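You operate a simulated robot arm through the tools that you are given. There is no shell and no other tool.

You run a simulated robot arm. Do the job below in one go: nothing can be reset, and whatever is moved stays where it is left.

## Task
Press the three rail pegs home, then oil the top of the rail.
Fine: dark cube on the pegs, then back; one pump stroke on the grey sponge, back in its tray after. A coat counts when it lies all over at full strength: go over it till it gets no stronger.

Only the result counts: the job must be done as asked and must still hold three seconds after the hand-in. Knocking over, shifting, dropping, spilling or breaking anything else fails it.

## Robot
A 6-joint arm with a two-finger gripper, fixed in place. Base frame: the origin is on the floor under the middle of its stand, x ahead of it, y to its left, z up; the work surface is at about z = 900. Units: mm, rad, N and s.
It reaches about 718 mm from its shoulder. Its first joint turns from -1.204 to 3.002 rad. Payload 3 kg.
Tool frame: one jaw stands still; the origin (TCP) lies on its face and is the grasp point; the fingertips stand 30 mm ahead of it; z points along the fingers, y is the line along which they close. The gripper opens to 96 mm; its body begins 53 mm behind the TCP.
Orientation is told as [roll, pitch, yaw] about the base's x, y, z axes, in that order, counted from this pose: with the fingers straight down and closing along the base's y, the tool's x points along the base's -x, its y along +y and its z along -z.

## Interface
- The arm moves only by the tool send_rows. Its argument "targets" is a list of rows, each an object of numbers (a shift or turn left out is 0, a gripper value left out holds the last): "x", "y", "z": the shift along the tool's x, y, z in mm; "rx", "ry", "rz": the turn, a rotation vector about the tool's x, y, z in rad. In form: [{"x": .., "y": .., "z": .., "rx": .., "ry": .., "rz": ..}, ...]. A call has 1 to 20 rows; each row is the pose to reach, as a shift and turn from the pose commanded when the call began, along the tool's axes at that moment. "fingers" is the finger opening in mm, from 0 to 96, set as the call begins (left out, the last holds). Each row takes 0.2 s and may step no farther than 50 mm and 0.15 rad from the row before; otherwise, or with a gripper value out of range, the whole call is refused. A pose out of reach is approached as far as the arm can. The call stops where the force on the tool passes 40 N (or 10 N more than at its start, if that is more) or the arm is blocked; 0.2 s more then pass. The fingers move at their own pace (about 153 mm/s each) and stop on an object; they squeeze with about 39 N. The grip force told is the motor's: it shows also when the fingers shut on nothing. Time passes only in rows, and 0.2 s behind the last, so rows that repeat a pose let the fingers close. It gives the time, the measured TCP pose, the force on the tool (base axes), the opening and the grip force at its end, in the units of the frame above (readings bear some noise), with the torque about the TCP (base axes, N m) and any sound that the robot's microphone picked up, and new pictures: "views" is both (left out), scene, wrist or none.
- Cameras (640 x 400 px; columns grow to the right, rows downward): "scene" is fixed at [405, 508.6, 1662.9]; the picture's right is [-0.99, 0.13, 0.00], its down [0.07, 0.56, -0.83] and it looks along [-0.11, -0.82, -0.56] (base axes); focal length 334 px, centre (320, 200). "wrist" rides on the gripper at [73, 22, -83] in the tool frame; the picture's right is [-0.29, 0.96, 0.00], its down [-0.66, -0.20, -0.72] and it looks along [-0.69, -0.21, 0.69] (tool axes); focal length 247 px, centre (320, 200). There is no depth. A picture from a camera that has moved, and an enlarged one, comes with that camera's place and axes in the base frame and with its lens. The place of the scene camera against the robot may be out by one fixed shift of up to 18 mm in any direction.
- move_column(by): slides the trunk up (or, below 0, down) by that many mm; the arm rides with it, the base frame stays. It gives what a move gives, with no picture.
- close_up(camera, box): a new picture of the part [left, top, right, bottom] of that camera's present view, enlarged. No time passes.
- hand_in(): hands the job in; it is judged then, once.

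Nothing tells you positions but the pictures and the camera data. Unless the task says otherwise, let go and move clear before handing in.

The tools are called as name(argument=value, ...) on one line, values as JSON. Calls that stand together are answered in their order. send_rows: Moves the arm, as the interface text tells. Its arguments: {"type":"object","properties":{"targets":{"type":"array","items":{"type":"object","properties":{"x":{"type":"number"},"y":{"type":"number"},"z":{"type":"number"},"rx":{"type":"number"},"ry":{"type":"number"},"rz":{"type":"number"}}}},"fingers":{"type":"number"},"views":{"type":"string","enum":["both","scene","wrist","none"]}},"required":["targets"]} The other tools are called the same way: move_column (by) moves the trunk up or down; close_up (camera, box) takes an enlarged picture of a part of a camera's view; hand_in () hands the job in.

At the start:

```text
time_s: 0.0
ee_pos: [236.5, -322.5, 1267.3]
tool_rot: [0.0, -0.001, 0.0]
force: [-0.4, 0.2, 0.8]
wrist_torque: [0.0, -0.02, -0.05]
gripper_width: 95.8
finger_force: 0.0
trunk travel left (down, up): [-806.0, 134.0]
```

scene: 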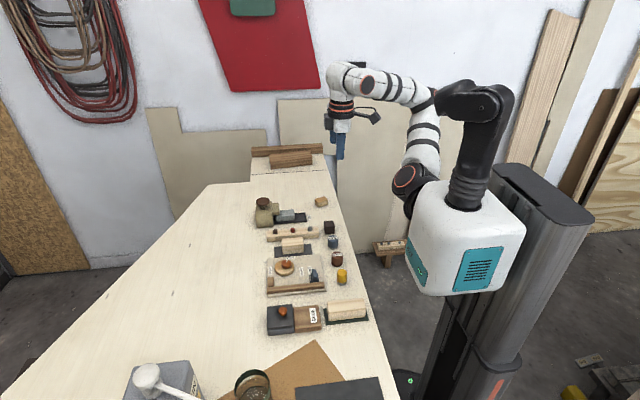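
wrist: 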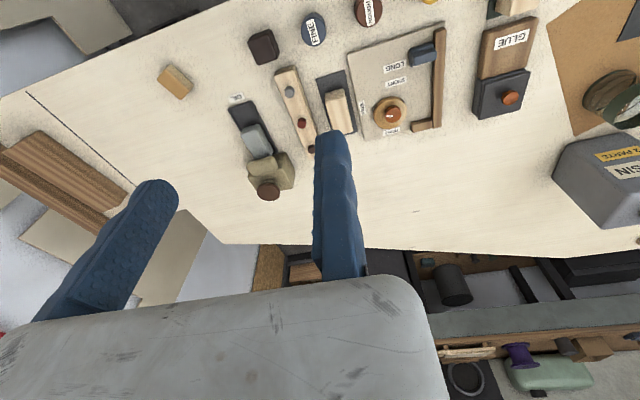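

I see a bench with a small rail carrying three pegs, a dark cube beside it, a grey sponge in a dark tray with a pump bottle next to it. I'll enlarge both views to place things precisely.

close_up(camera="scene", box=[240, 180, 370, 260])

close_up(camera="wrist", box=[220, 20, 380, 210])

close_up(camera="scene", box=[240, 230, 390, 345])

close_up(camera="wrist", box=[340, 0, 560, 150])

```text
4.92 times, centred on (305, 220) of scene
camera zoom: at [405.0, 508.6, 1662.9], right [-0.99, 0.13, 0.0], down [0.07, 0.56, -0.83], along [-0.11, -0.82, -0.56], focal length 1646 px, centre (394, 102)
```

zoom: 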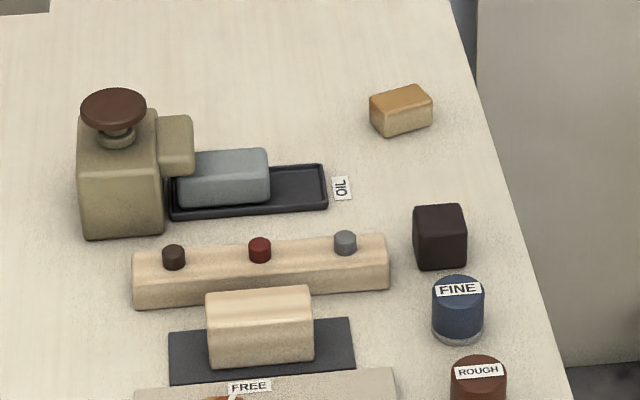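

```text
2.11 times, centred on (300, 115) of wrist
camera zoom: at [161.6, -298.9, 1349.8], right [0.29, 0.96, 0.0], down [0.66, -0.2, 0.72], along [0.69, -0.21, -0.69], focal length 520 px, centre (362, 379)
```

zoom: 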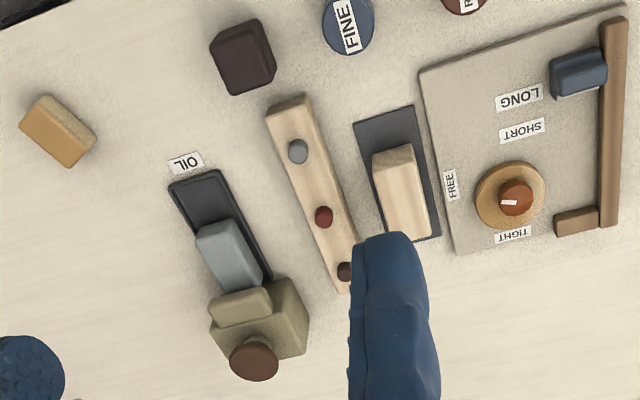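

```text
3.48 times, centred on (315, 288) of scene
camera zoom: at [405.0, 508.6, 1662.9], right [-0.99, 0.13, 0.0], down [0.07, 0.56, -0.83], along [-0.11, -0.82, -0.56], focal length 1163 px, centre (337, -104)
```

zoom: 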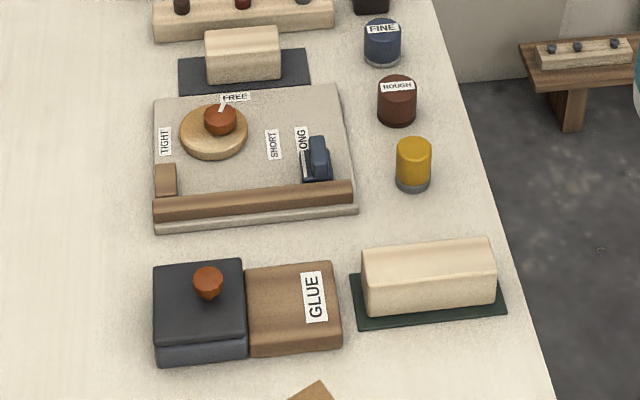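

```text
2.67 times, centred on (450, 75) of wrist
camera zoom: at [161.6, -298.9, 1349.8], right [0.29, 0.96, 0.0], down [0.66, -0.2, 0.72], along [0.69, -0.21, -0.69], focal length 659 px, centre (-27, 533)
```

zoom: 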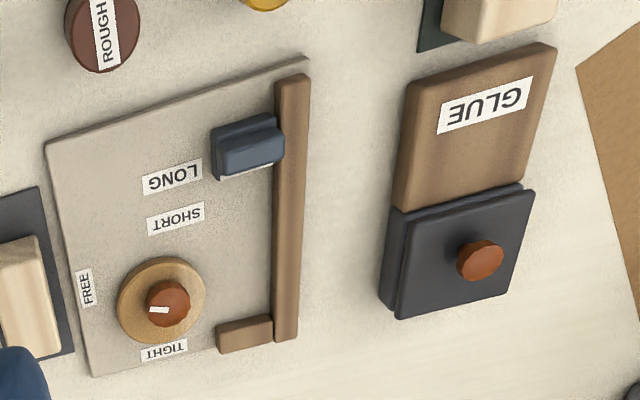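

The rail lies along x at about y = -398 with pegs near x = 311, 371 and 430. The cube is near (240, -411), the sponge and tray near (388, -500), and the pump head near (466, -501, 986). I'll move lower for a closer look before touching anything.

send_rows(targets=[{"x": -5, "y": -24, "z": 37}, {"x": -10, "y": -48, "z": 75}, {"x": -15, "y": -70, "z": 112}, {"x": -20, "y": -94, "z": 150}, {"x": -24, "y": -118, "z": 187}], views="both")

```text
time_s: 1.2
ee_pos: [344.7, -386.2, 1157.4]
tool_rot: [0.001, 0.001, 0.0]
force: [0.0, 0.8, 0.2]
wrist_torque: [-0.02, 0.0, 0.02]
gripper_width: 96.2
finger_force: 0.0
out of reach, approached as far as the arm can: row 1, 2, 3, 4, 5
trunk travel left (down, up): [-806.0, 134.0]
camera wrist: at [270.6, -363.6, 1239.4], right [0.29, 0.96, 0.0], down [0.66, -0.2, 0.72], along [0.69, -0.21, -0.69], focal length 247 px, centre (320, 200)
```

scene: 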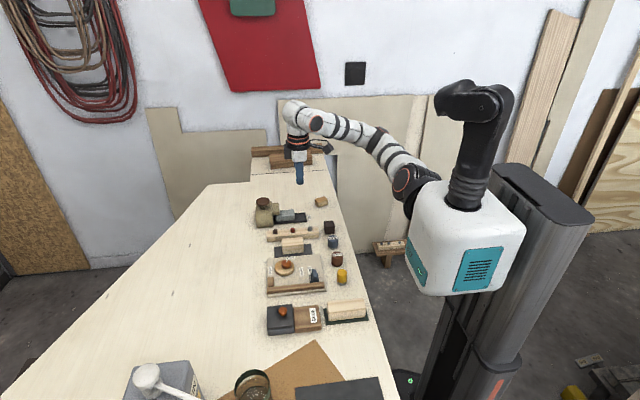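
wrist: 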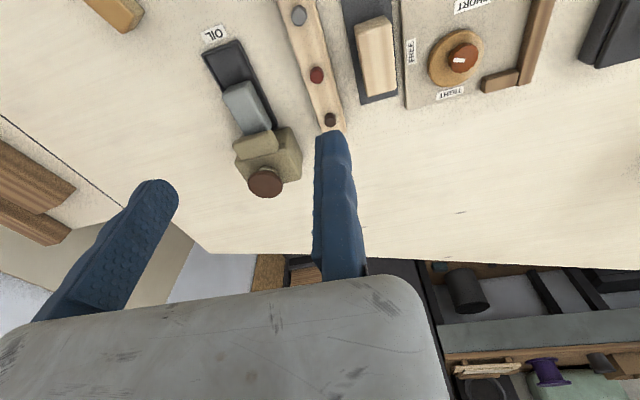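

The move was cut short: the arm says it is out of reach there and drifted to (345, -386, 1157). I'll look closely at the arm's posture before choosing how to use the trunk.

close_up(camera="scene", box=[260, 70, 560, 300])

close_up(camera="wrist", box=[190, 0, 450, 200])

```text
1.74 times, centred on (410, 185) of scene
camera zoom: at [405.0, 508.6, 1662.9], right [-0.99, 0.13, 0.0], down [0.07, 0.56, -0.83], along [-0.11, -0.82, -0.56], focal length 582 px, centre (164, 226)
```

zoom: 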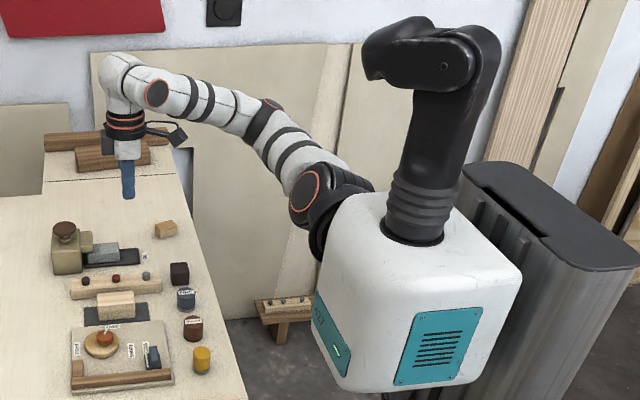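

```text
2.00 times, centred on (320, 100) of wrist
camera zoom: at [270.6, -363.6, 1239.4], right [0.29, 0.96, 0.0], down [0.66, -0.2, 0.72], along [0.69, -0.21, -0.69], focal length 494 px, centre (320, 400)
```

zoom: 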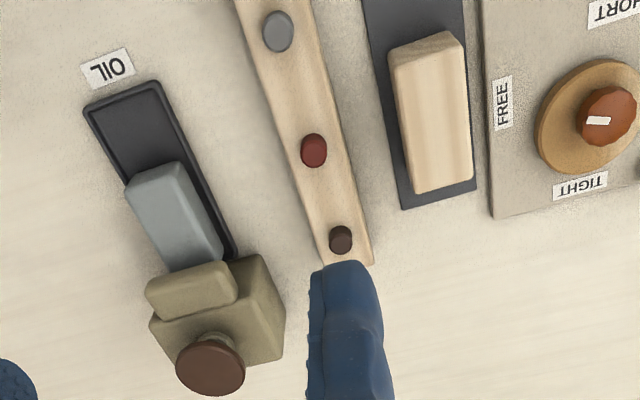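

The arm is mounted on the torso's far side, so its low reach depends on trunk height. I'll lift a little to see what pose my next shift counts from, then test reach at other trunk heights.

send_rows(targets=[{"z": -20}], views="none")

```text
time_s: 1.6
ee_pos: [336.5, -387.5, 1172.2]
tool_rot: [0.0, -0.003, 0.001]
force: [0.6, 0.5, -0.1]
wrist_torque: [-0.04, -0.01, -0.02]
gripper_width: 95.8
finger_force: 0.1
out of reach, approached as far as the arm can: row 1
trunk travel left (down, up): [-806.0, 134.0]
```

The command stays at the unreachable pose, and the boundary looks like a joint-1 limit facing down, back and to the right. I'll go back to a reachable pose and lower the trunk so the arm works higher relative to its shoulder.

send_rows(targets=[{"x": -10, "y": 15, "z": -38}, {"x": -20, "y": 30, "z": -75}, {"x": -30, "y": 45, "z": -113}, {"x": -40, "y": 60, "z": -150}], views="none")

```text
time_s: 2.6
ee_pos: [336.8, -372.3, 1287.5]
tool_rot: [0.001, -0.004, 0.002]
force: [0.1, -0.9, -0.2]
wrist_torque: [0.04, -0.03, -0.01]
gripper_width: 96.1
finger_force: 0.0
out of reach, approached as far as the arm can: row 1, 3, 4
trunk travel left (down, up): [-806.0, 134.0]
```

The reading doesn't fit my simple picture yet. I'll hold still for a moment to see whether the arm settles elsewhere, and take a scene view.

send_rows(targets=[{"z": 0}, {"z": 0}, {"z": 0}], views="scene")

```text
time_s: 3.4
ee_pos: [340.0, -367.8, 1285.9]
tool_rot: [0.001, -0.001, -0.001]
force: [-0.7, 0.8, 0.3]
wrist_torque: [0.01, -0.02, -0.03]
gripper_width: 95.9
finger_force: 0.0
trunk travel left (down, up): [-806.0, 134.0]
```

scene: 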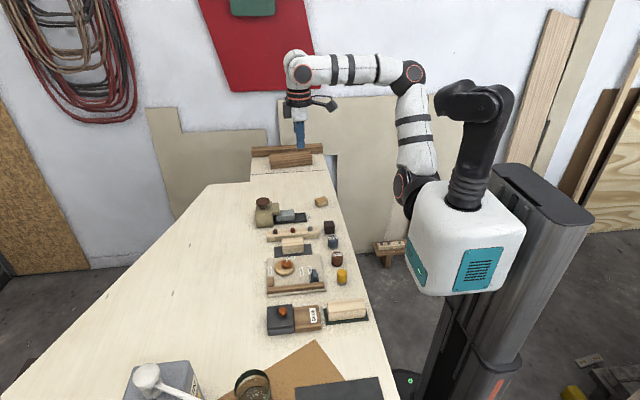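

The base of each call is evidently the pose last approached, and the arm's first axis points sideways (-y), which limits low poses. Lowering the trunk from here is clear of everything (fingertips stay above 1050), so I'll do that now.

move_column(by=-200)

```text
time_s: 5.6
ee_pos: [339.4, -368.9, 1087.2]
tool_rot: [0.001, 0.001, 0.0]
force: [0.6, 0.0, 0.3]
wrist_torque: [-0.01, 0.01, 0.01]
gripper_width: 96.0
finger_force: 0.1
trunk travel left (down, up): [-606.0, 334.0]
```

send_rows(targets=[{"x": 20, "y": -27, "z": 9}, {"x": 40, "y": -54, "z": 18}, {"x": 60, "y": -81, "z": 27}, {"x": 60, "y": -81, "z": 27}], views="both")

```text
time_s: 6.6
ee_pos: [285.7, -446.1, 1065.0]
tool_rot: [-0.001, 0.001, -0.001]
force: [0.3, 0.0, 0.6]
wrist_torque: [-0.02, -0.02, 0.03]
gripper_width: 95.8
finger_force: 0.1
out of reach, approached as far as the arm can: row 3, 4
trunk travel left (down, up): [-606.0, 334.0]
camera wrist: at [210.8, -423.2, 1147.0], right [0.29, 0.96, 0.0], down [0.66, -0.2, 0.72], along [0.69, -0.21, -0.69], focal length 247 px, centre (320, 200)
```

scene: 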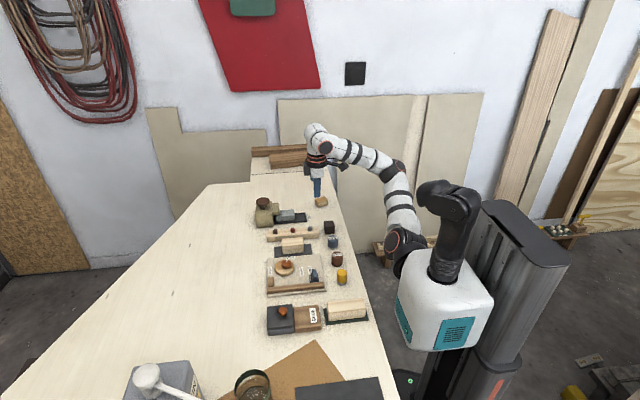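
wrist: 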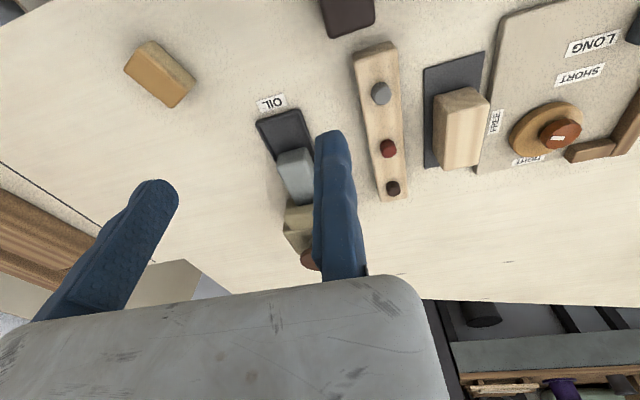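

With the trunk at -200 the same boundary shows again, so I can predict it: lower, nearer and further right needs a lower trunk. I'll take close-ups from here to fix positions.

close_up(camera="wrist", box=[320, 0, 500, 215])

close_up(camera="wrist", box=[230, 80, 360, 280])

close_up(camera="scene", box=[250, 190, 350, 250])

```text
1.86 times, centred on (410, 108) of wrist
camera zoom: at [210.8, -423.2, 1147.0], right [0.29, 0.96, 0.0], down [0.66, -0.2, 0.72], along [0.69, -0.21, -0.69], focal length 460 px, centre (153, 372)
```

zoom: 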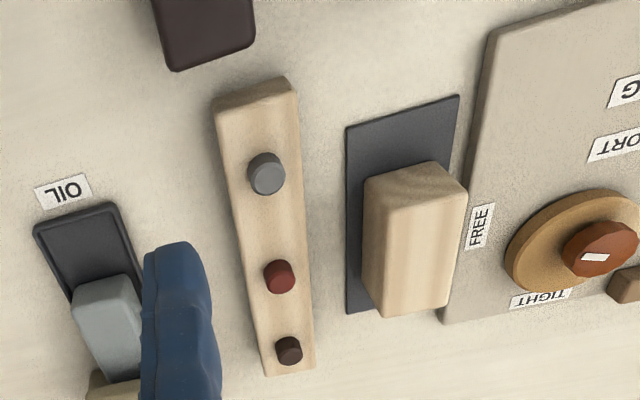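

```text
2.00 times, centred on (295, 180) of wrist
camera zoom: at [210.8, -423.2, 1147.0], right [0.29, 0.96, 0.0], down [0.66, -0.2, 0.72], along [0.69, -0.21, -0.69], focal length 494 px, centre (370, 240)
```

zoom: 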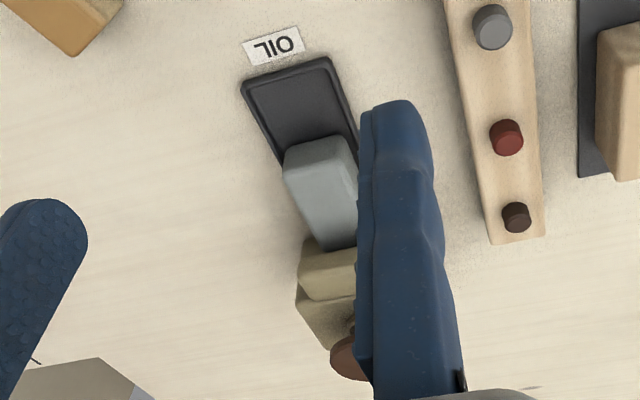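

```text
6.40 times, centred on (300, 220) of scene
camera zoom: at [405.0, 508.6, 1662.9], right [-0.99, 0.13, 0.0], down [0.07, 0.56, -0.83], along [-0.11, -0.82, -0.56], focal length 2140 px, centre (448, 72)
```

zoom: 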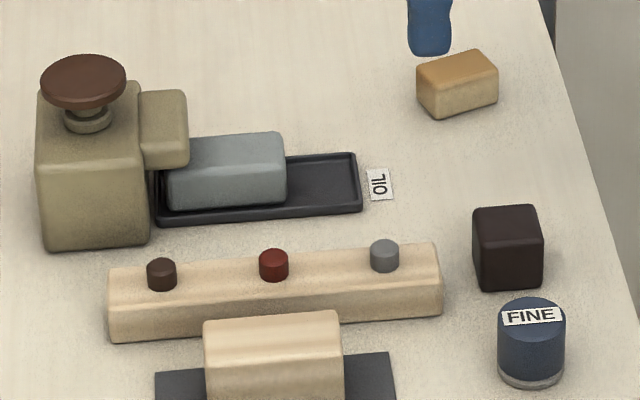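

I now place the red peg near (370, -399). The cube at about (240, -411) needs the trunk near -380, so I'll raise the arm and then lower the trunk.

send_rows(targets=[{"z": -40}, {"z": -80}, {"z": -120}, {"z": -160}, {"z": -160}], views="none")

move_column(by=-100)

```text
time_s: 7.8
ee_pos: [284.7, -447.0, 1190.5]
tool_rot: [-0.004, -0.002, -0.001]
force: [0.0, 1.0, 0.2]
wrist_torque: [0.0, -0.01, -0.03]
gripper_width: 96.1
finger_force: 0.1
out of reach, approached as far as the arm can: row 4, 5
trunk travel left (down, up): [-606.0, 334.0]
```

```text
time_s: 9.1
ee_pos: [284.7, -446.6, 1091.0]
tool_rot: [-0.003, -0.003, -0.002]
force: [0.4, -0.6, -1.2]
wrist_torque: [0.02, 0.0, 0.01]
gripper_width: 95.9
finger_force: 0.1
trunk travel left (down, up): [-506.0, 434.0]
```

send_rows(targets=[{"x": 35, "y": 13, "z": 15}, {"x": 70, "y": 27, "z": 31}, {"x": 70, "y": 27, "z": 31}], views="both")

```text
time_s: 9.9
ee_pos: [234.7, -408.1, 1059.4]
tool_rot: [-0.004, -0.004, -0.001]
force: [-0.1, -0.5, 0.1]
wrist_torque: [0.02, -0.03, 0.01]
gripper_width: 95.7
finger_force: 0.1
out of reach, approached as far as the arm can: row 2, 3
trunk travel left (down, up): [-506.0, 434.0]
camera wrist: at [159.8, -384.9, 1140.5], right [0.29, 0.96, 0.0], down [0.66, -0.2, 0.73], along [0.69, -0.21, -0.69], focal length 247 px, centre (320, 200)
```

scene: 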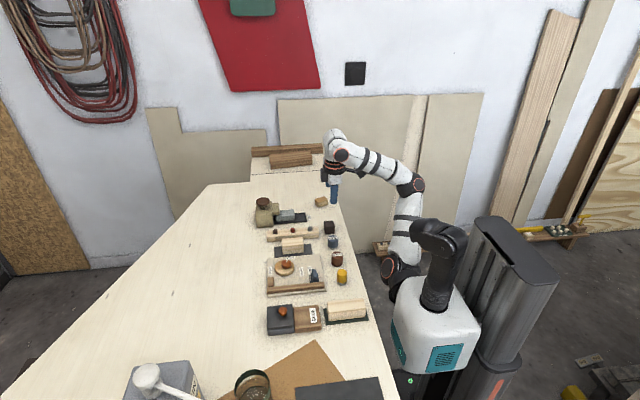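
wrist: 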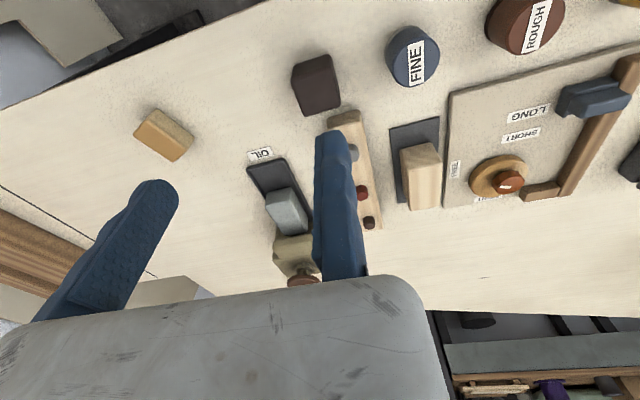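

close_up(camera="scene", box=[300, 110, 480, 320])

close_up(camera="wrist", box=[270, 20, 450, 140])

```text
1.90 times, centred on (390, 215) of scene
camera zoom: at [405.0, 508.6, 1662.9], right [-0.99, 0.13, 0.0], down [0.07, 0.56, -0.83], along [-0.11, -0.82, -0.56], focal length 637 px, centre (187, 171)
```

zoom: 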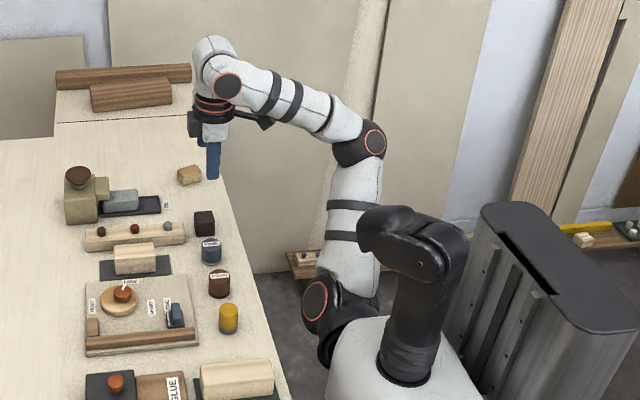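

```text
3.33 times, centred on (360, 80) of wrist
camera zoom: at [159.8, -384.9, 1140.5], right [0.29, 0.96, 0.0], down [0.66, -0.2, 0.73], along [0.69, -0.21, -0.69], focal length 823 px, centre (187, 600)
```

zoom: 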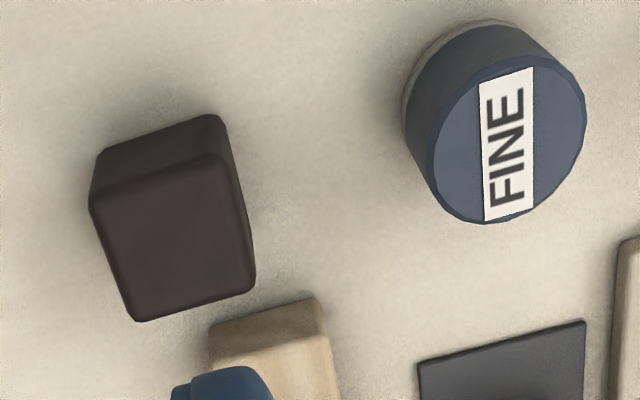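

close_up(camera="scene", box=[360, 210, 480, 290])

close_up(camera="scene", box=[310, 115, 440, 215])

```text
5.00 times, centred on (420, 250) of scene
camera zoom: at [405.0, 508.6, 1662.9], right [-0.99, 0.13, 0.0], down [0.07, 0.56, -0.83], along [-0.11, -0.82, -0.56], focal length 1672 px, centre (-180, -50)
```

zoom: 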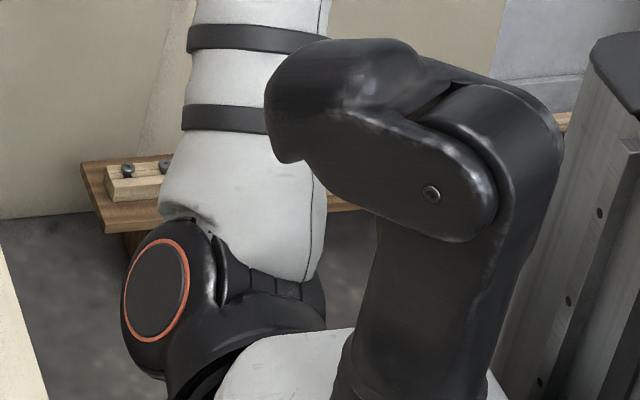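

```text
4.00 times, centred on (375, 165) of scene
camera zoom: at [405.0, 508.6, 1662.9], right [-0.99, 0.13, 0.0], down [0.07, 0.56, -0.83], along [-0.11, -0.82, -0.56], focal length 1338 px, centre (100, 340)
```

zoom: 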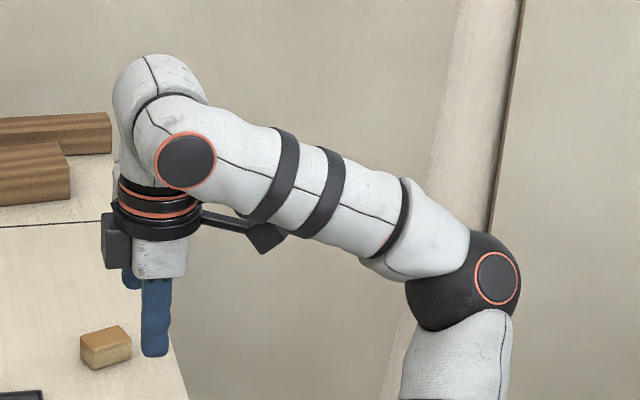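

The cube sits square to the axes at about (242.5, -413), side 34 mm, and the FINE can stands 43 mm clear of it on the +y side. I'll go above the cube with the fixed jaw on its +y side, then lower the trunk further.

send_rows(targets=[{"x": -8, "y": 21, "z": -25}, {"x": -8, "y": 21, "z": -25}, {"x": -8, "y": 21, "z": -25}], views="none")

```text
time_s: 10.7
ee_pos: [239.6, -388.5, 1081.0]
tool_rot: [-0.003, -0.003, -0.001]
force: [0.1, 0.0, 0.3]
wrist_torque: [-0.01, 0.0, -0.01]
gripper_width: 96.0
finger_force: 0.1
out of reach, approached as far as the arm can: row 1, 2, 3
trunk travel left (down, up): [-506.0, 434.0]
```

move_column(by=-80)

send_rows(targets=[{"x": -3, "y": -2, "z": 10}, {"x": -3, "y": -2, "z": 20}, {"x": -3, "y": -2, "z": 20}], views="both")

```text
time_s: 11.9
ee_pos: [239.9, -389.0, 1000.2]
tool_rot: [-0.001, -0.004, -0.001]
force: [-0.3, 0.1, 1.4]
wrist_torque: [-0.01, 0.0, -0.03]
gripper_width: 96.2
finger_force: 0.0
trunk travel left (down, up): [-426.0, 514.0]
```

```text
time_s: 12.7
ee_pos: [241.4, -392.2, 978.4]
tool_rot: [-0.002, -0.003, 0.0]
force: [-0.1, 0.1, 0.0]
wrist_torque: [-0.03, -0.02, -0.02]
gripper_width: 96.1
finger_force: 0.1
trunk travel left (down, up): [-426.0, 514.0]
camera wrist: at [167.7, -368.2, 1061.2], right [0.29, 0.96, 0.0], down [0.66, -0.2, 0.73], along [0.69, -0.21, -0.69], focal length 247 px, centre (320, 200)
```

scene: 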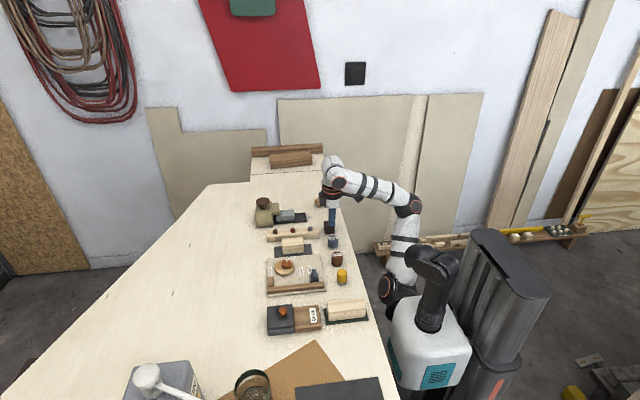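
wrist: 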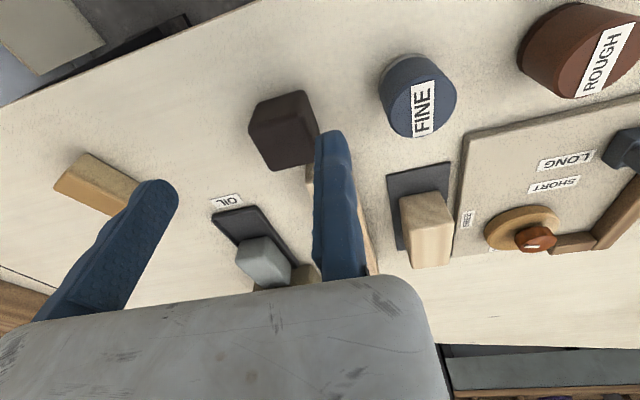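

close_up(camera="wrist", box=[220, 60, 480, 222])

```text
2.46 times, centred on (350, 141) of wrist
camera zoom: at [167.7, -368.2, 1061.2], right [0.29, 0.96, 0.0], down [0.66, -0.2, 0.73], along [0.69, -0.21, -0.69], focal length 608 px, centre (246, 345)
```

zoom: 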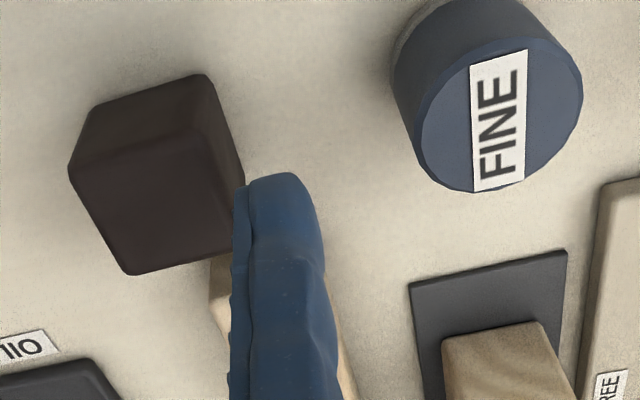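

The view confirms the cube at x 226–259, y -429…-396. I'll descend so the fingertips reach about 12 mm above the bench, then close.

send_rows(targets=[{"x": -1, "y": -1, "z": 18}, {"x": -1.4, "y": -1.5, "z": 35}, {"x": -1.4, "y": -1.5, "z": 35}], views="wrist")

```text
time_s: 13.5
ee_pos: [242.7, -393.1, 944.5]
tool_rot: [-0.002, -0.003, 0.0]
force: [-0.9, -0.4, -1.3]
wrist_torque: [0.03, 0.02, -0.03]
gripper_width: 96.2
finger_force: 0.0
trunk travel left (down, up): [-426.0, 514.0]
camera wrist: at [169.2, -369.2, 1026.1], right [0.29, 0.96, 0.0], down [0.66, -0.2, 0.73], along [0.69, -0.21, -0.69], focal length 247 px, centre (320, 200)
```

wrist: 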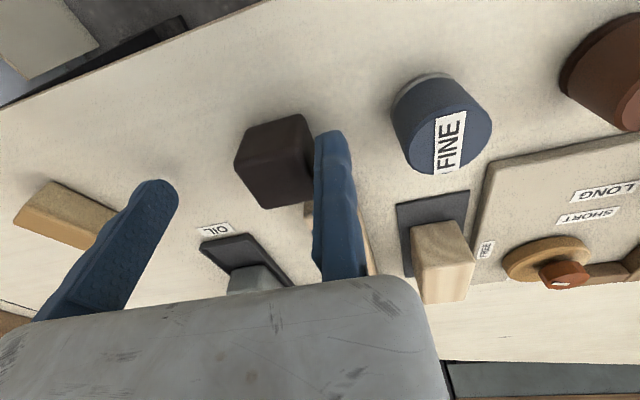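

send_rows(targets=[{"y": -1.5}, {"y": -1.5}, {"y": -1.5}, {"y": -1.5}, {"y": -1.5}], fingers=10, views="both")

```text
time_s: 14.7
ee_pos: [243.1, -394.8, 944.3]
tool_rot: [-0.002, -0.003, -0.001]
force: [0.6, -1.3, 1.8]
wrist_torque: [-0.05, -0.03, -0.03]
gripper_width: 34.7
finger_force: 38.9
trunk travel left (down, up): [-426.0, 514.0]
camera wrist: at [169.1, -370.7, 1026.1], right [0.29, 0.96, 0.0], down [0.66, -0.2, 0.73], along [0.69, -0.21, -0.69], focal length 247 px, centre (320, 200)
```

scene: 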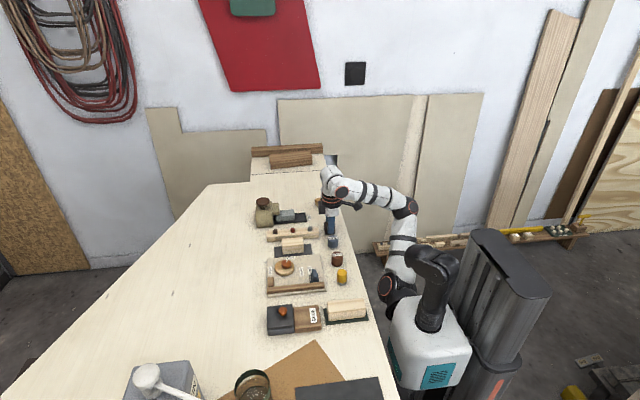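
wrist: 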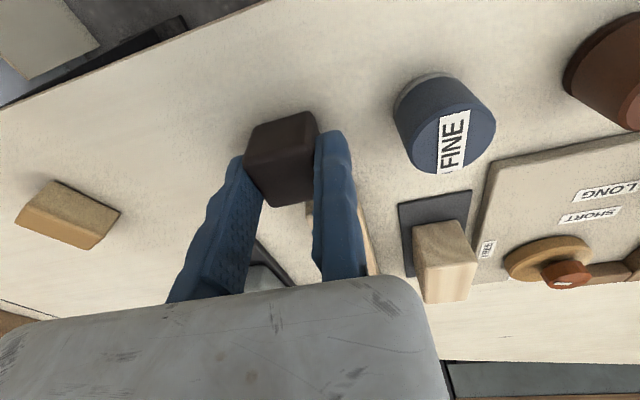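

The cube is held (34.7 mm wide, bottom 44.3 mm below the TCP). I'll raise the trunk to lift it straight up.

move_column(by=60)

send_rows(targets=[{"z": 0}], views="both")

```text
time_s: 15.7
ee_pos: [243.3, -394.9, 1003.1]
tool_rot: [-0.002, -0.003, 0.001]
force: [-0.1, -0.2, -0.2]
wrist_torque: [-0.01, -0.02, -0.03]
gripper_width: 34.6
finger_force: 39.1
trunk travel left (down, up): [-486.0, 454.0]
```

```text
time_s: 16.1
ee_pos: [243.2, -393.3, 1004.4]
tool_rot: [-0.001, -0.003, -0.002]
force: [-0.3, 0.0, -1.6]
wrist_torque: [0.01, -0.03, -0.02]
gripper_width: 34.5
finger_force: 38.5
trunk travel left (down, up): [-486.0, 454.0]
camera wrist: at [169.2, -370.8, 1086.0], right [0.29, 0.96, 0.0], down [0.66, -0.2, 0.73], along [0.69, -0.21, -0.69], focal length 247 px, centre (320, 200)
```

scene: 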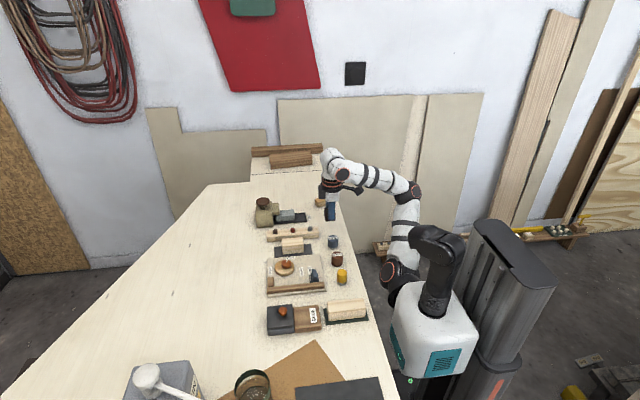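
wrist: 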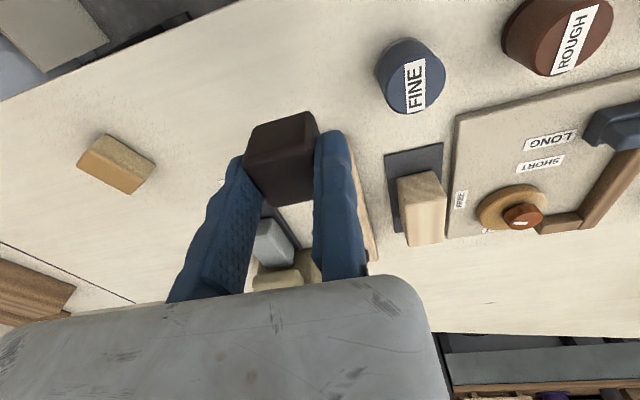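

Cube is lifted cleanly. Next I'll carry it over the grey peg at about (311, -398), which puts the TCP at (311, -381).

send_rows(targets=[{"x": -34, "y": 6}, {"x": -68, "y": 13}, {"x": -68, "y": 13}, {"x": -68, "y": 13}], views="both")

close_up(camera="scene", box=[250, 190, 350, 250])

close_up(camera="wrist", box=[230, 90, 470, 260])

```text
time_s: 17.1
ee_pos: [311.5, -379.7, 1003.6]
tool_rot: [-0.001, -0.004, -0.001]
force: [0.0, 0.0, -0.9]
wrist_torque: [0.02, 0.01, -0.01]
gripper_width: 34.8
finger_force: 39.1
trunk travel left (down, up): [-486.0, 454.0]
camera wrist: at [237.2, -355.6, 1086.4], right [0.29, 0.96, 0.0], down [0.66, -0.2, 0.73], along [0.69, -0.21, -0.69], focal length 247 px, centre (320, 200)
```

scene: 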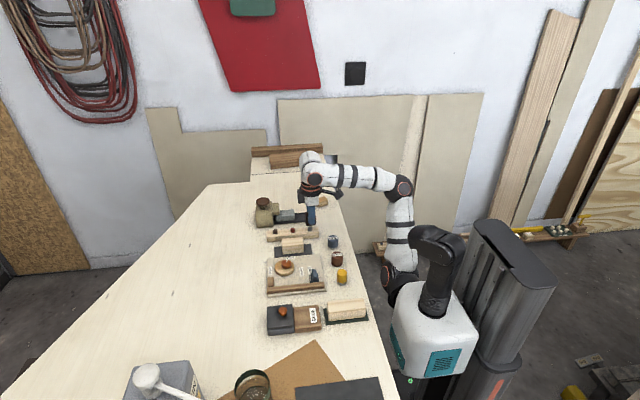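
wrist: 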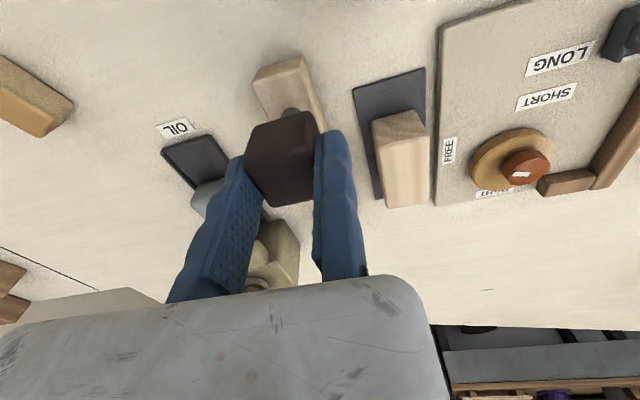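

```text
6.40 times, centred on (300, 220) of scene
camera zoom: at [405.0, 508.6, 1662.9], right [-0.99, 0.13, 0.0], down [0.07, 0.56, -0.83], along [-0.11, -0.82, -0.56], focal length 2140 px, centre (448, 72)
```

zoom: 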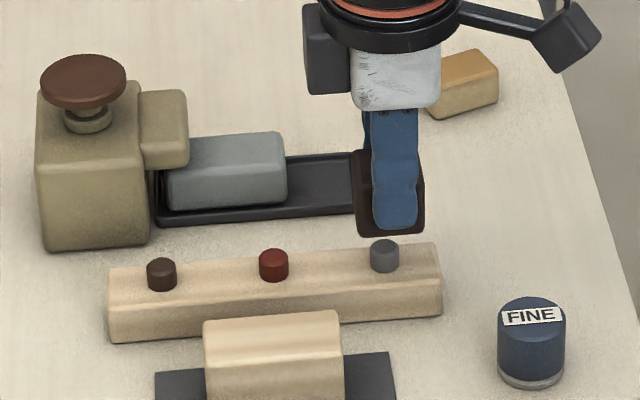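

```text
2.35 times, centred on (350, 175) of wrist
camera zoom: at [237.2, -355.6, 1086.4], right [0.29, 0.96, 0.0], down [0.66, -0.2, 0.73], along [0.69, -0.21, -0.69], focal length 581 px, centre (249, 259)
```

zoom: 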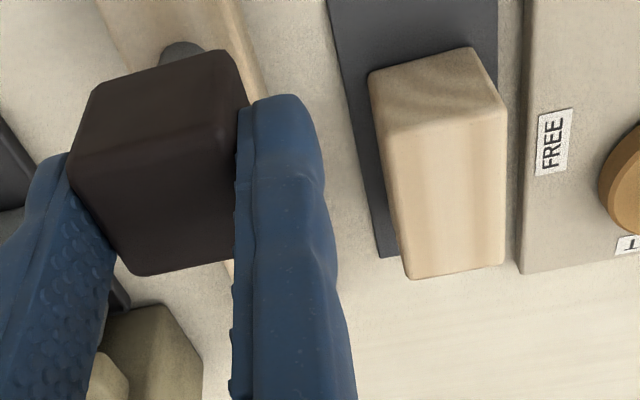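

The cube looks centred over the grey peg within about 2 mm; peg tops should be near z = 942 and the rail top near 928. I'll press down in small steps and watch the force.

send_rows(targets=[{"z": 6}, {"z": 10}, {"z": 13}, {"z": 15}, {"z": 17}, {"z": 19}, {"z": 21}, {"z": 23}], views="scene")

close_up(camera="scene", box=[250, 190, 350, 250])

```text
time_s: 18.9
ee_pos: [310.9, -381.8, 981.5]
tool_rot: [-0.005, -0.008, 0.0]
force: [1.1, -0.5, 5.5]
wrist_torque: [-0.14, -0.03, -0.02]
gripper_width: 34.5
finger_force: 38.7
trunk travel left (down, up): [-486.0, 454.0]
```

scene: 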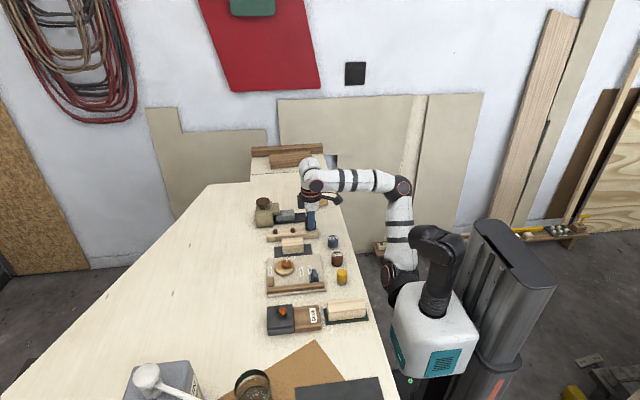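

```text
6.40 times, centred on (300, 220) of scene
camera zoom: at [405.0, 508.6, 1662.9], right [-0.99, 0.13, 0.0], down [0.07, 0.56, -0.83], along [-0.11, -0.82, -0.56], focal length 2140 px, centre (448, 72)
```

zoom: 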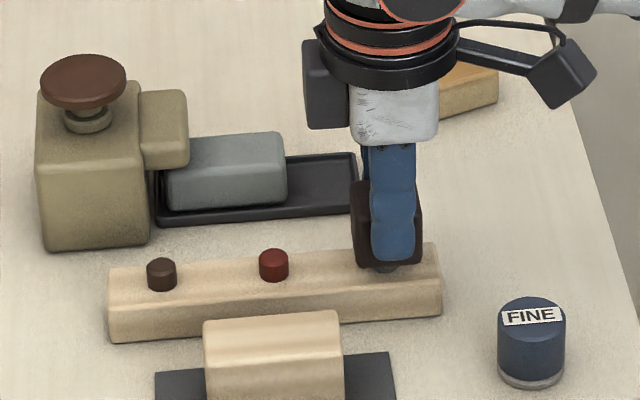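

Contact at about TCP z 982–984 with 5.5 N. I'll keep pressing in small steps.

send_rows(targets=[{"z": 1.5}, {"z": 3}, {"z": 4.5}, {"z": 6}, {"z": 7}, {"z": 8}], views="none")

```text
time_s: 20.3
ee_pos: [311.3, -381.9, 972.8]
tool_rot: [0.0, -0.005, 0.0]
force: [1.4, -1.4, 3.7]
wrist_torque: [-0.08, -0.06, -0.02]
gripper_width: 35.0
finger_force: 38.6
trunk travel left (down, up): [-486.0, 454.0]
```

send_rows(targets=[{"z": 1}, {"z": 2}, {"z": 3}, {"z": 4}], views="scene")

close_up(camera="scene", box=[270, 200, 340, 245])

```text
time_s: 21.3
ee_pos: [311.2, -381.2, 970.3]
tool_rot: [-0.004, -0.006, 0.0]
force: [3.5, -1.4, 10.2]
wrist_torque: [-0.07, -0.09, 0.01]
gripper_width: 34.7
finger_force: 39.0
trunk travel left (down, up): [-486.0, 454.0]
```

scene: 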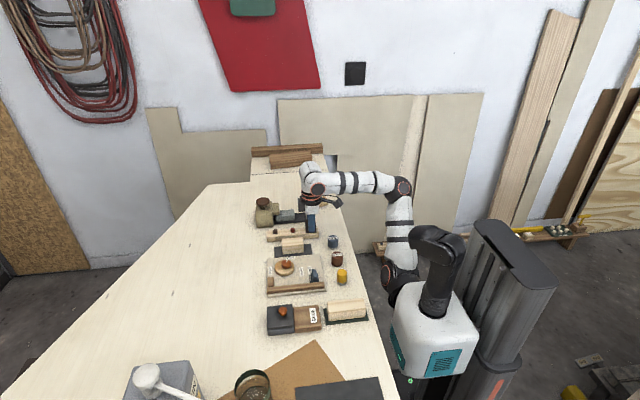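

```text
8.89 times, centred on (305, 222) of scene
camera zoom: at [405.0, 508.6, 1662.9], right [-0.99, 0.13, 0.0], down [0.07, 0.56, -0.83], along [-0.11, -0.82, -0.56], focal length 2973 px, centre (453, 0)
```

zoom: 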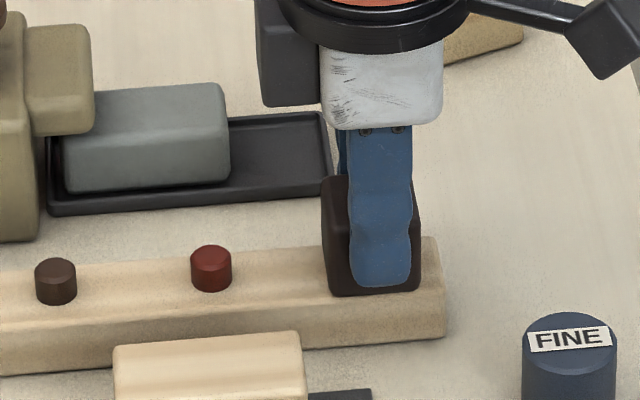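

send_rows(targets=[{"z": 0.7}, {"z": 1.4}, {"z": 2.1}, {"z": 2.1}], views="none")

```text
time_s: 22.3
ee_pos: [310.5, -381.2, 968.0]
tool_rot: [-0.005, -0.005, 0.0]
force: [4.3, -6.2, 25.2]
wrist_torque: [-0.53, -0.08, 0.02]
gripper_width: 35.0
finger_force: 38.9
trunk travel left (down, up): [-486.0, 454.0]
```

Force climbed to 25 N, which suggests the cube is against the rail top. I'll lift off and check the grey peg.

send_rows(targets=[{"z": -12}, {"z": -36}, {"z": -36}], views="both")

close_up(camera="scene", box=[270, 200, 340, 245])

close_up(camera="wrist", box=[200, 20, 440, 200])

```text
time_s: 23.1
ee_pos: [312.2, -381.3, 1001.2]
tool_rot: [0.001, 0.0, -0.001]
force: [-0.3, -0.8, -0.5]
wrist_torque: [0.0, 0.0, -0.01]
gripper_width: 34.6
finger_force: 38.6
trunk travel left (down, up): [-486.0, 454.0]
camera wrist: at [237.6, -357.0, 1084.5], right [0.29, 0.96, 0.0], down [0.66, -0.2, 0.72], along [0.69, -0.21, -0.69], focal length 247 px, centre (320, 200)
```

scene: 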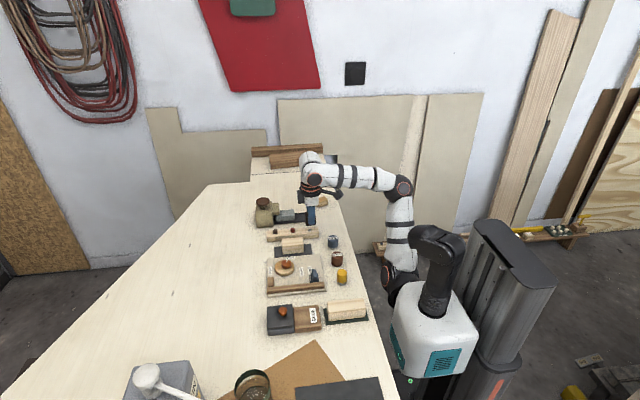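
wrist: 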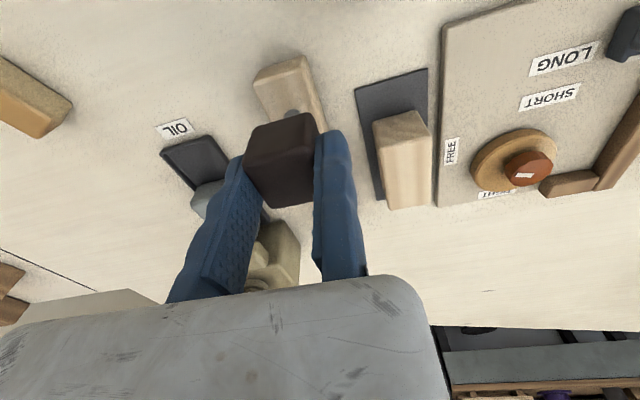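

```text
8.89 times, centred on (305, 222) of scene
camera zoom: at [405.0, 508.6, 1662.9], right [-0.99, 0.13, 0.0], down [0.07, 0.56, -0.83], along [-0.11, -0.82, -0.56], focal length 2973 px, centre (453, 0)
```

zoom: 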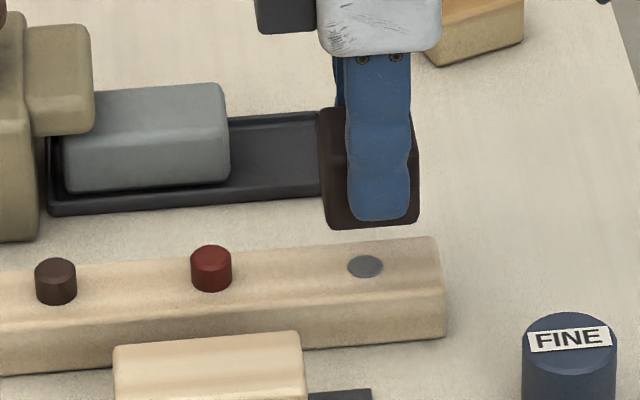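

```text
2.22 times, centred on (320, 110) of wrist
camera zoom: at [237.6, -357.0, 1084.5], right [0.29, 0.96, 0.0], down [0.66, -0.2, 0.72], along [0.69, -0.21, -0.69], focal length 549 px, centre (320, 400)
```

zoom: 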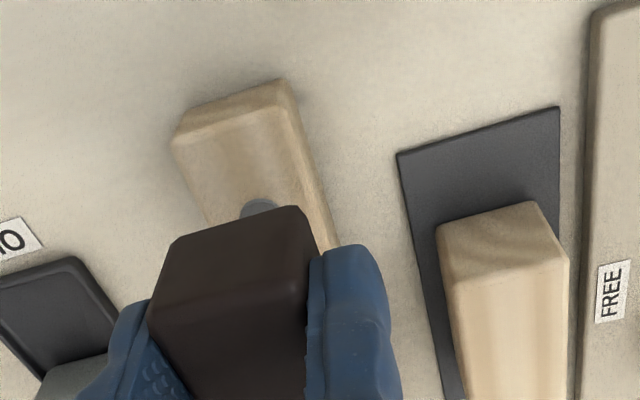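

The grey peg is now flush with the rail top. Next is the red peg, 59 mm further along x, with the same press.

send_rows(targets=[{"x": -30}, {"x": -59}, {"x": -59}, {"x": -59, "z": 10}, {"x": -59, "z": 16}, {"x": -59, "z": 18}, {"x": -59, "z": 20}, {"x": -59, "z": 22}, {"x": -59, "z": 24}, {"x": -59, "z": 26}, {"x": -59, "z": 27.5}, {"x": -59, "z": 29}, {"x": -59, "z": 30}, {"x": -59, "z": 31}], views="scene")

close_up(camera="scene", box=[260, 200, 330, 245])

```text
time_s: 26.1
ee_pos: [357.5, -389.8, 967.4]
tool_rot: [-0.004, -0.007, 0.0]
force: [1.3, -10.5, 25.0]
wrist_torque: [-0.61, -0.01, 0.02]
gripper_width: 34.8
finger_force: 39.1
out of reach, approached as far as the arm can: row 1, 2, 3, 4, 5, 6, 7, 8, 9, 10, 11, 12, 13, 14
trunk travel left (down, up): [-486.0, 454.0]
```

scene: 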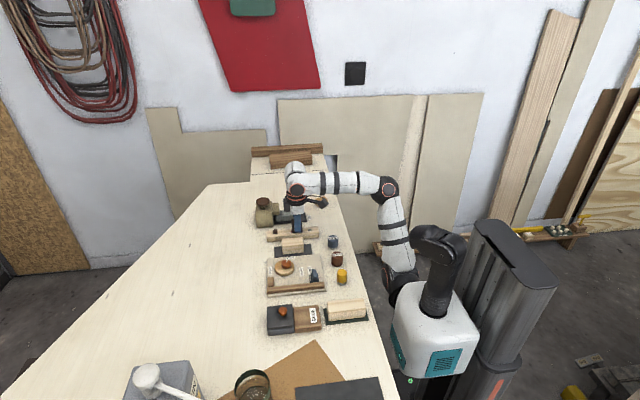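

```text
8.89 times, centred on (295, 222) of scene
camera zoom: at [405.0, 508.6, 1662.9], right [-0.99, 0.13, 0.0], down [0.07, 0.56, -0.83], along [-0.11, -0.82, -0.56], focal length 2973 px, centre (542, 0)
```

zoom: 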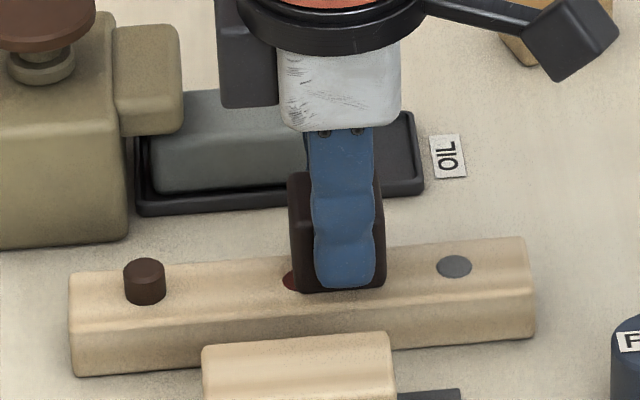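

The arm ran out of reach on the way and pressed the red peg off-centre, though the rail has not moved. I'll raise the trunk by 100, which lifts the cube clear, and come back centred.

move_column(by=100)

send_rows(targets=[{"z": 0}, {"z": 0}], views="both")

close_up(camera="scene", box=[260, 200, 330, 245])

```text
time_s: 27.4
ee_pos: [360.8, -389.0, 1064.6]
tool_rot: [-0.003, -0.002, -0.001]
force: [0.2, 0.1, -0.9]
wrist_torque: [0.01, 0.01, 0.0]
gripper_width: 35.0
finger_force: 39.0
trunk travel left (down, up): [-586.0, 354.0]
```

```text
time_s: 28.0
ee_pos: [360.1, -389.1, 1065.5]
tool_rot: [-0.001, -0.004, -0.001]
force: [-0.4, 0.2, -0.3]
wrist_torque: [-0.03, 0.0, 0.01]
gripper_width: 34.6
finger_force: 39.3
trunk travel left (down, up): [-586.0, 354.0]
camera wrist: at [285.8, -366.2, 1147.6], right [0.29, 0.96, 0.0], down [0.66, -0.2, 0.73], along [0.69, -0.21, -0.69], focal length 247 px, centre (320, 200)
```

scene: 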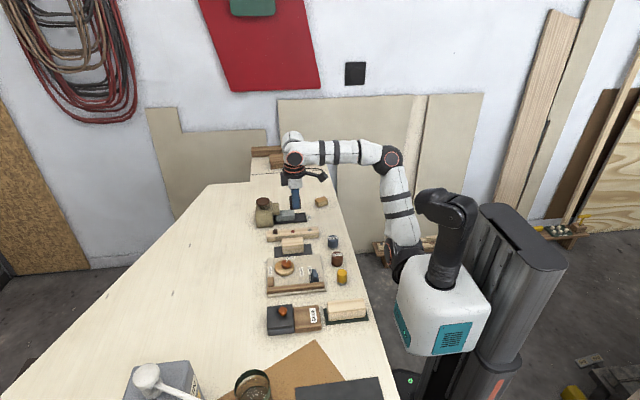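
wrist: 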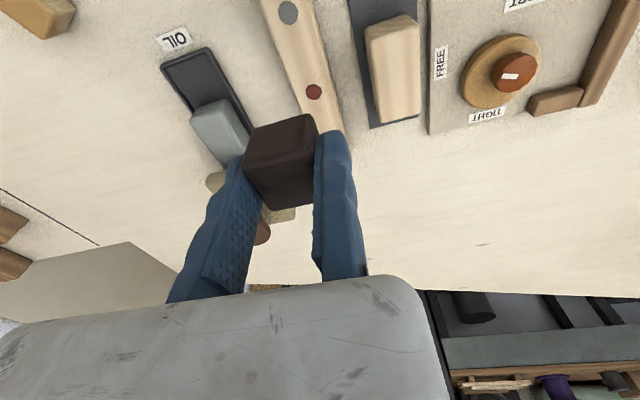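

```text
8.89 times, centred on (295, 222) of scene
camera zoom: at [405.0, 508.6, 1662.9], right [-0.99, 0.13, 0.0], down [0.07, 0.56, -0.83], along [-0.11, -0.82, -0.56], focal length 2973 px, centre (542, 0)
```

zoom: 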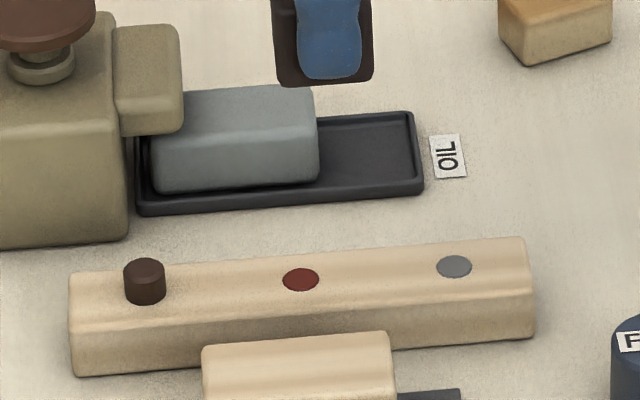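

Red is flush as well and the rail hasn't shifted. Next I'll drop to travel height and go to the brown peg at about (429, -398.5), checking reach before pressing.

send_rows(targets=[{"z": 30}, {"z": 60}, {"x": -5, "y": 4, "z": 60}, {"x": -10, "y": 8, "z": 60}, {"x": -10, "y": 8, "z": 60}], views="none")

```text
time_s: 29.2
ee_pos: [369.2, -381.4, 1005.1]
tool_rot: [-0.001, -0.003, 0.001]
force: [-0.1, 0.5, -1.2]
wrist_torque: [0.02, 0.0, 0.0]
gripper_width: 34.8
finger_force: 38.7
trunk travel left (down, up): [-586.0, 354.0]
```

I'm now centred over the red peg, so I'll give it one confirming press.

send_rows(targets=[{"z": 15}, {"z": 28}, {"z": 31}, {"z": 33}, {"z": 34.5}, {"z": 36}, {"z": 37}, {"z": 38}], views="none")

```text
time_s: 31.0
ee_pos: [369.8, -382.1, 967.4]
tool_rot: [-0.002, -0.003, 0.0]
force: [-0.7, -0.5, 0.0]
wrist_torque: [0.0, 0.0, 0.01]
gripper_width: 34.7
finger_force: 38.8
trunk travel left (down, up): [-586.0, 354.0]
```

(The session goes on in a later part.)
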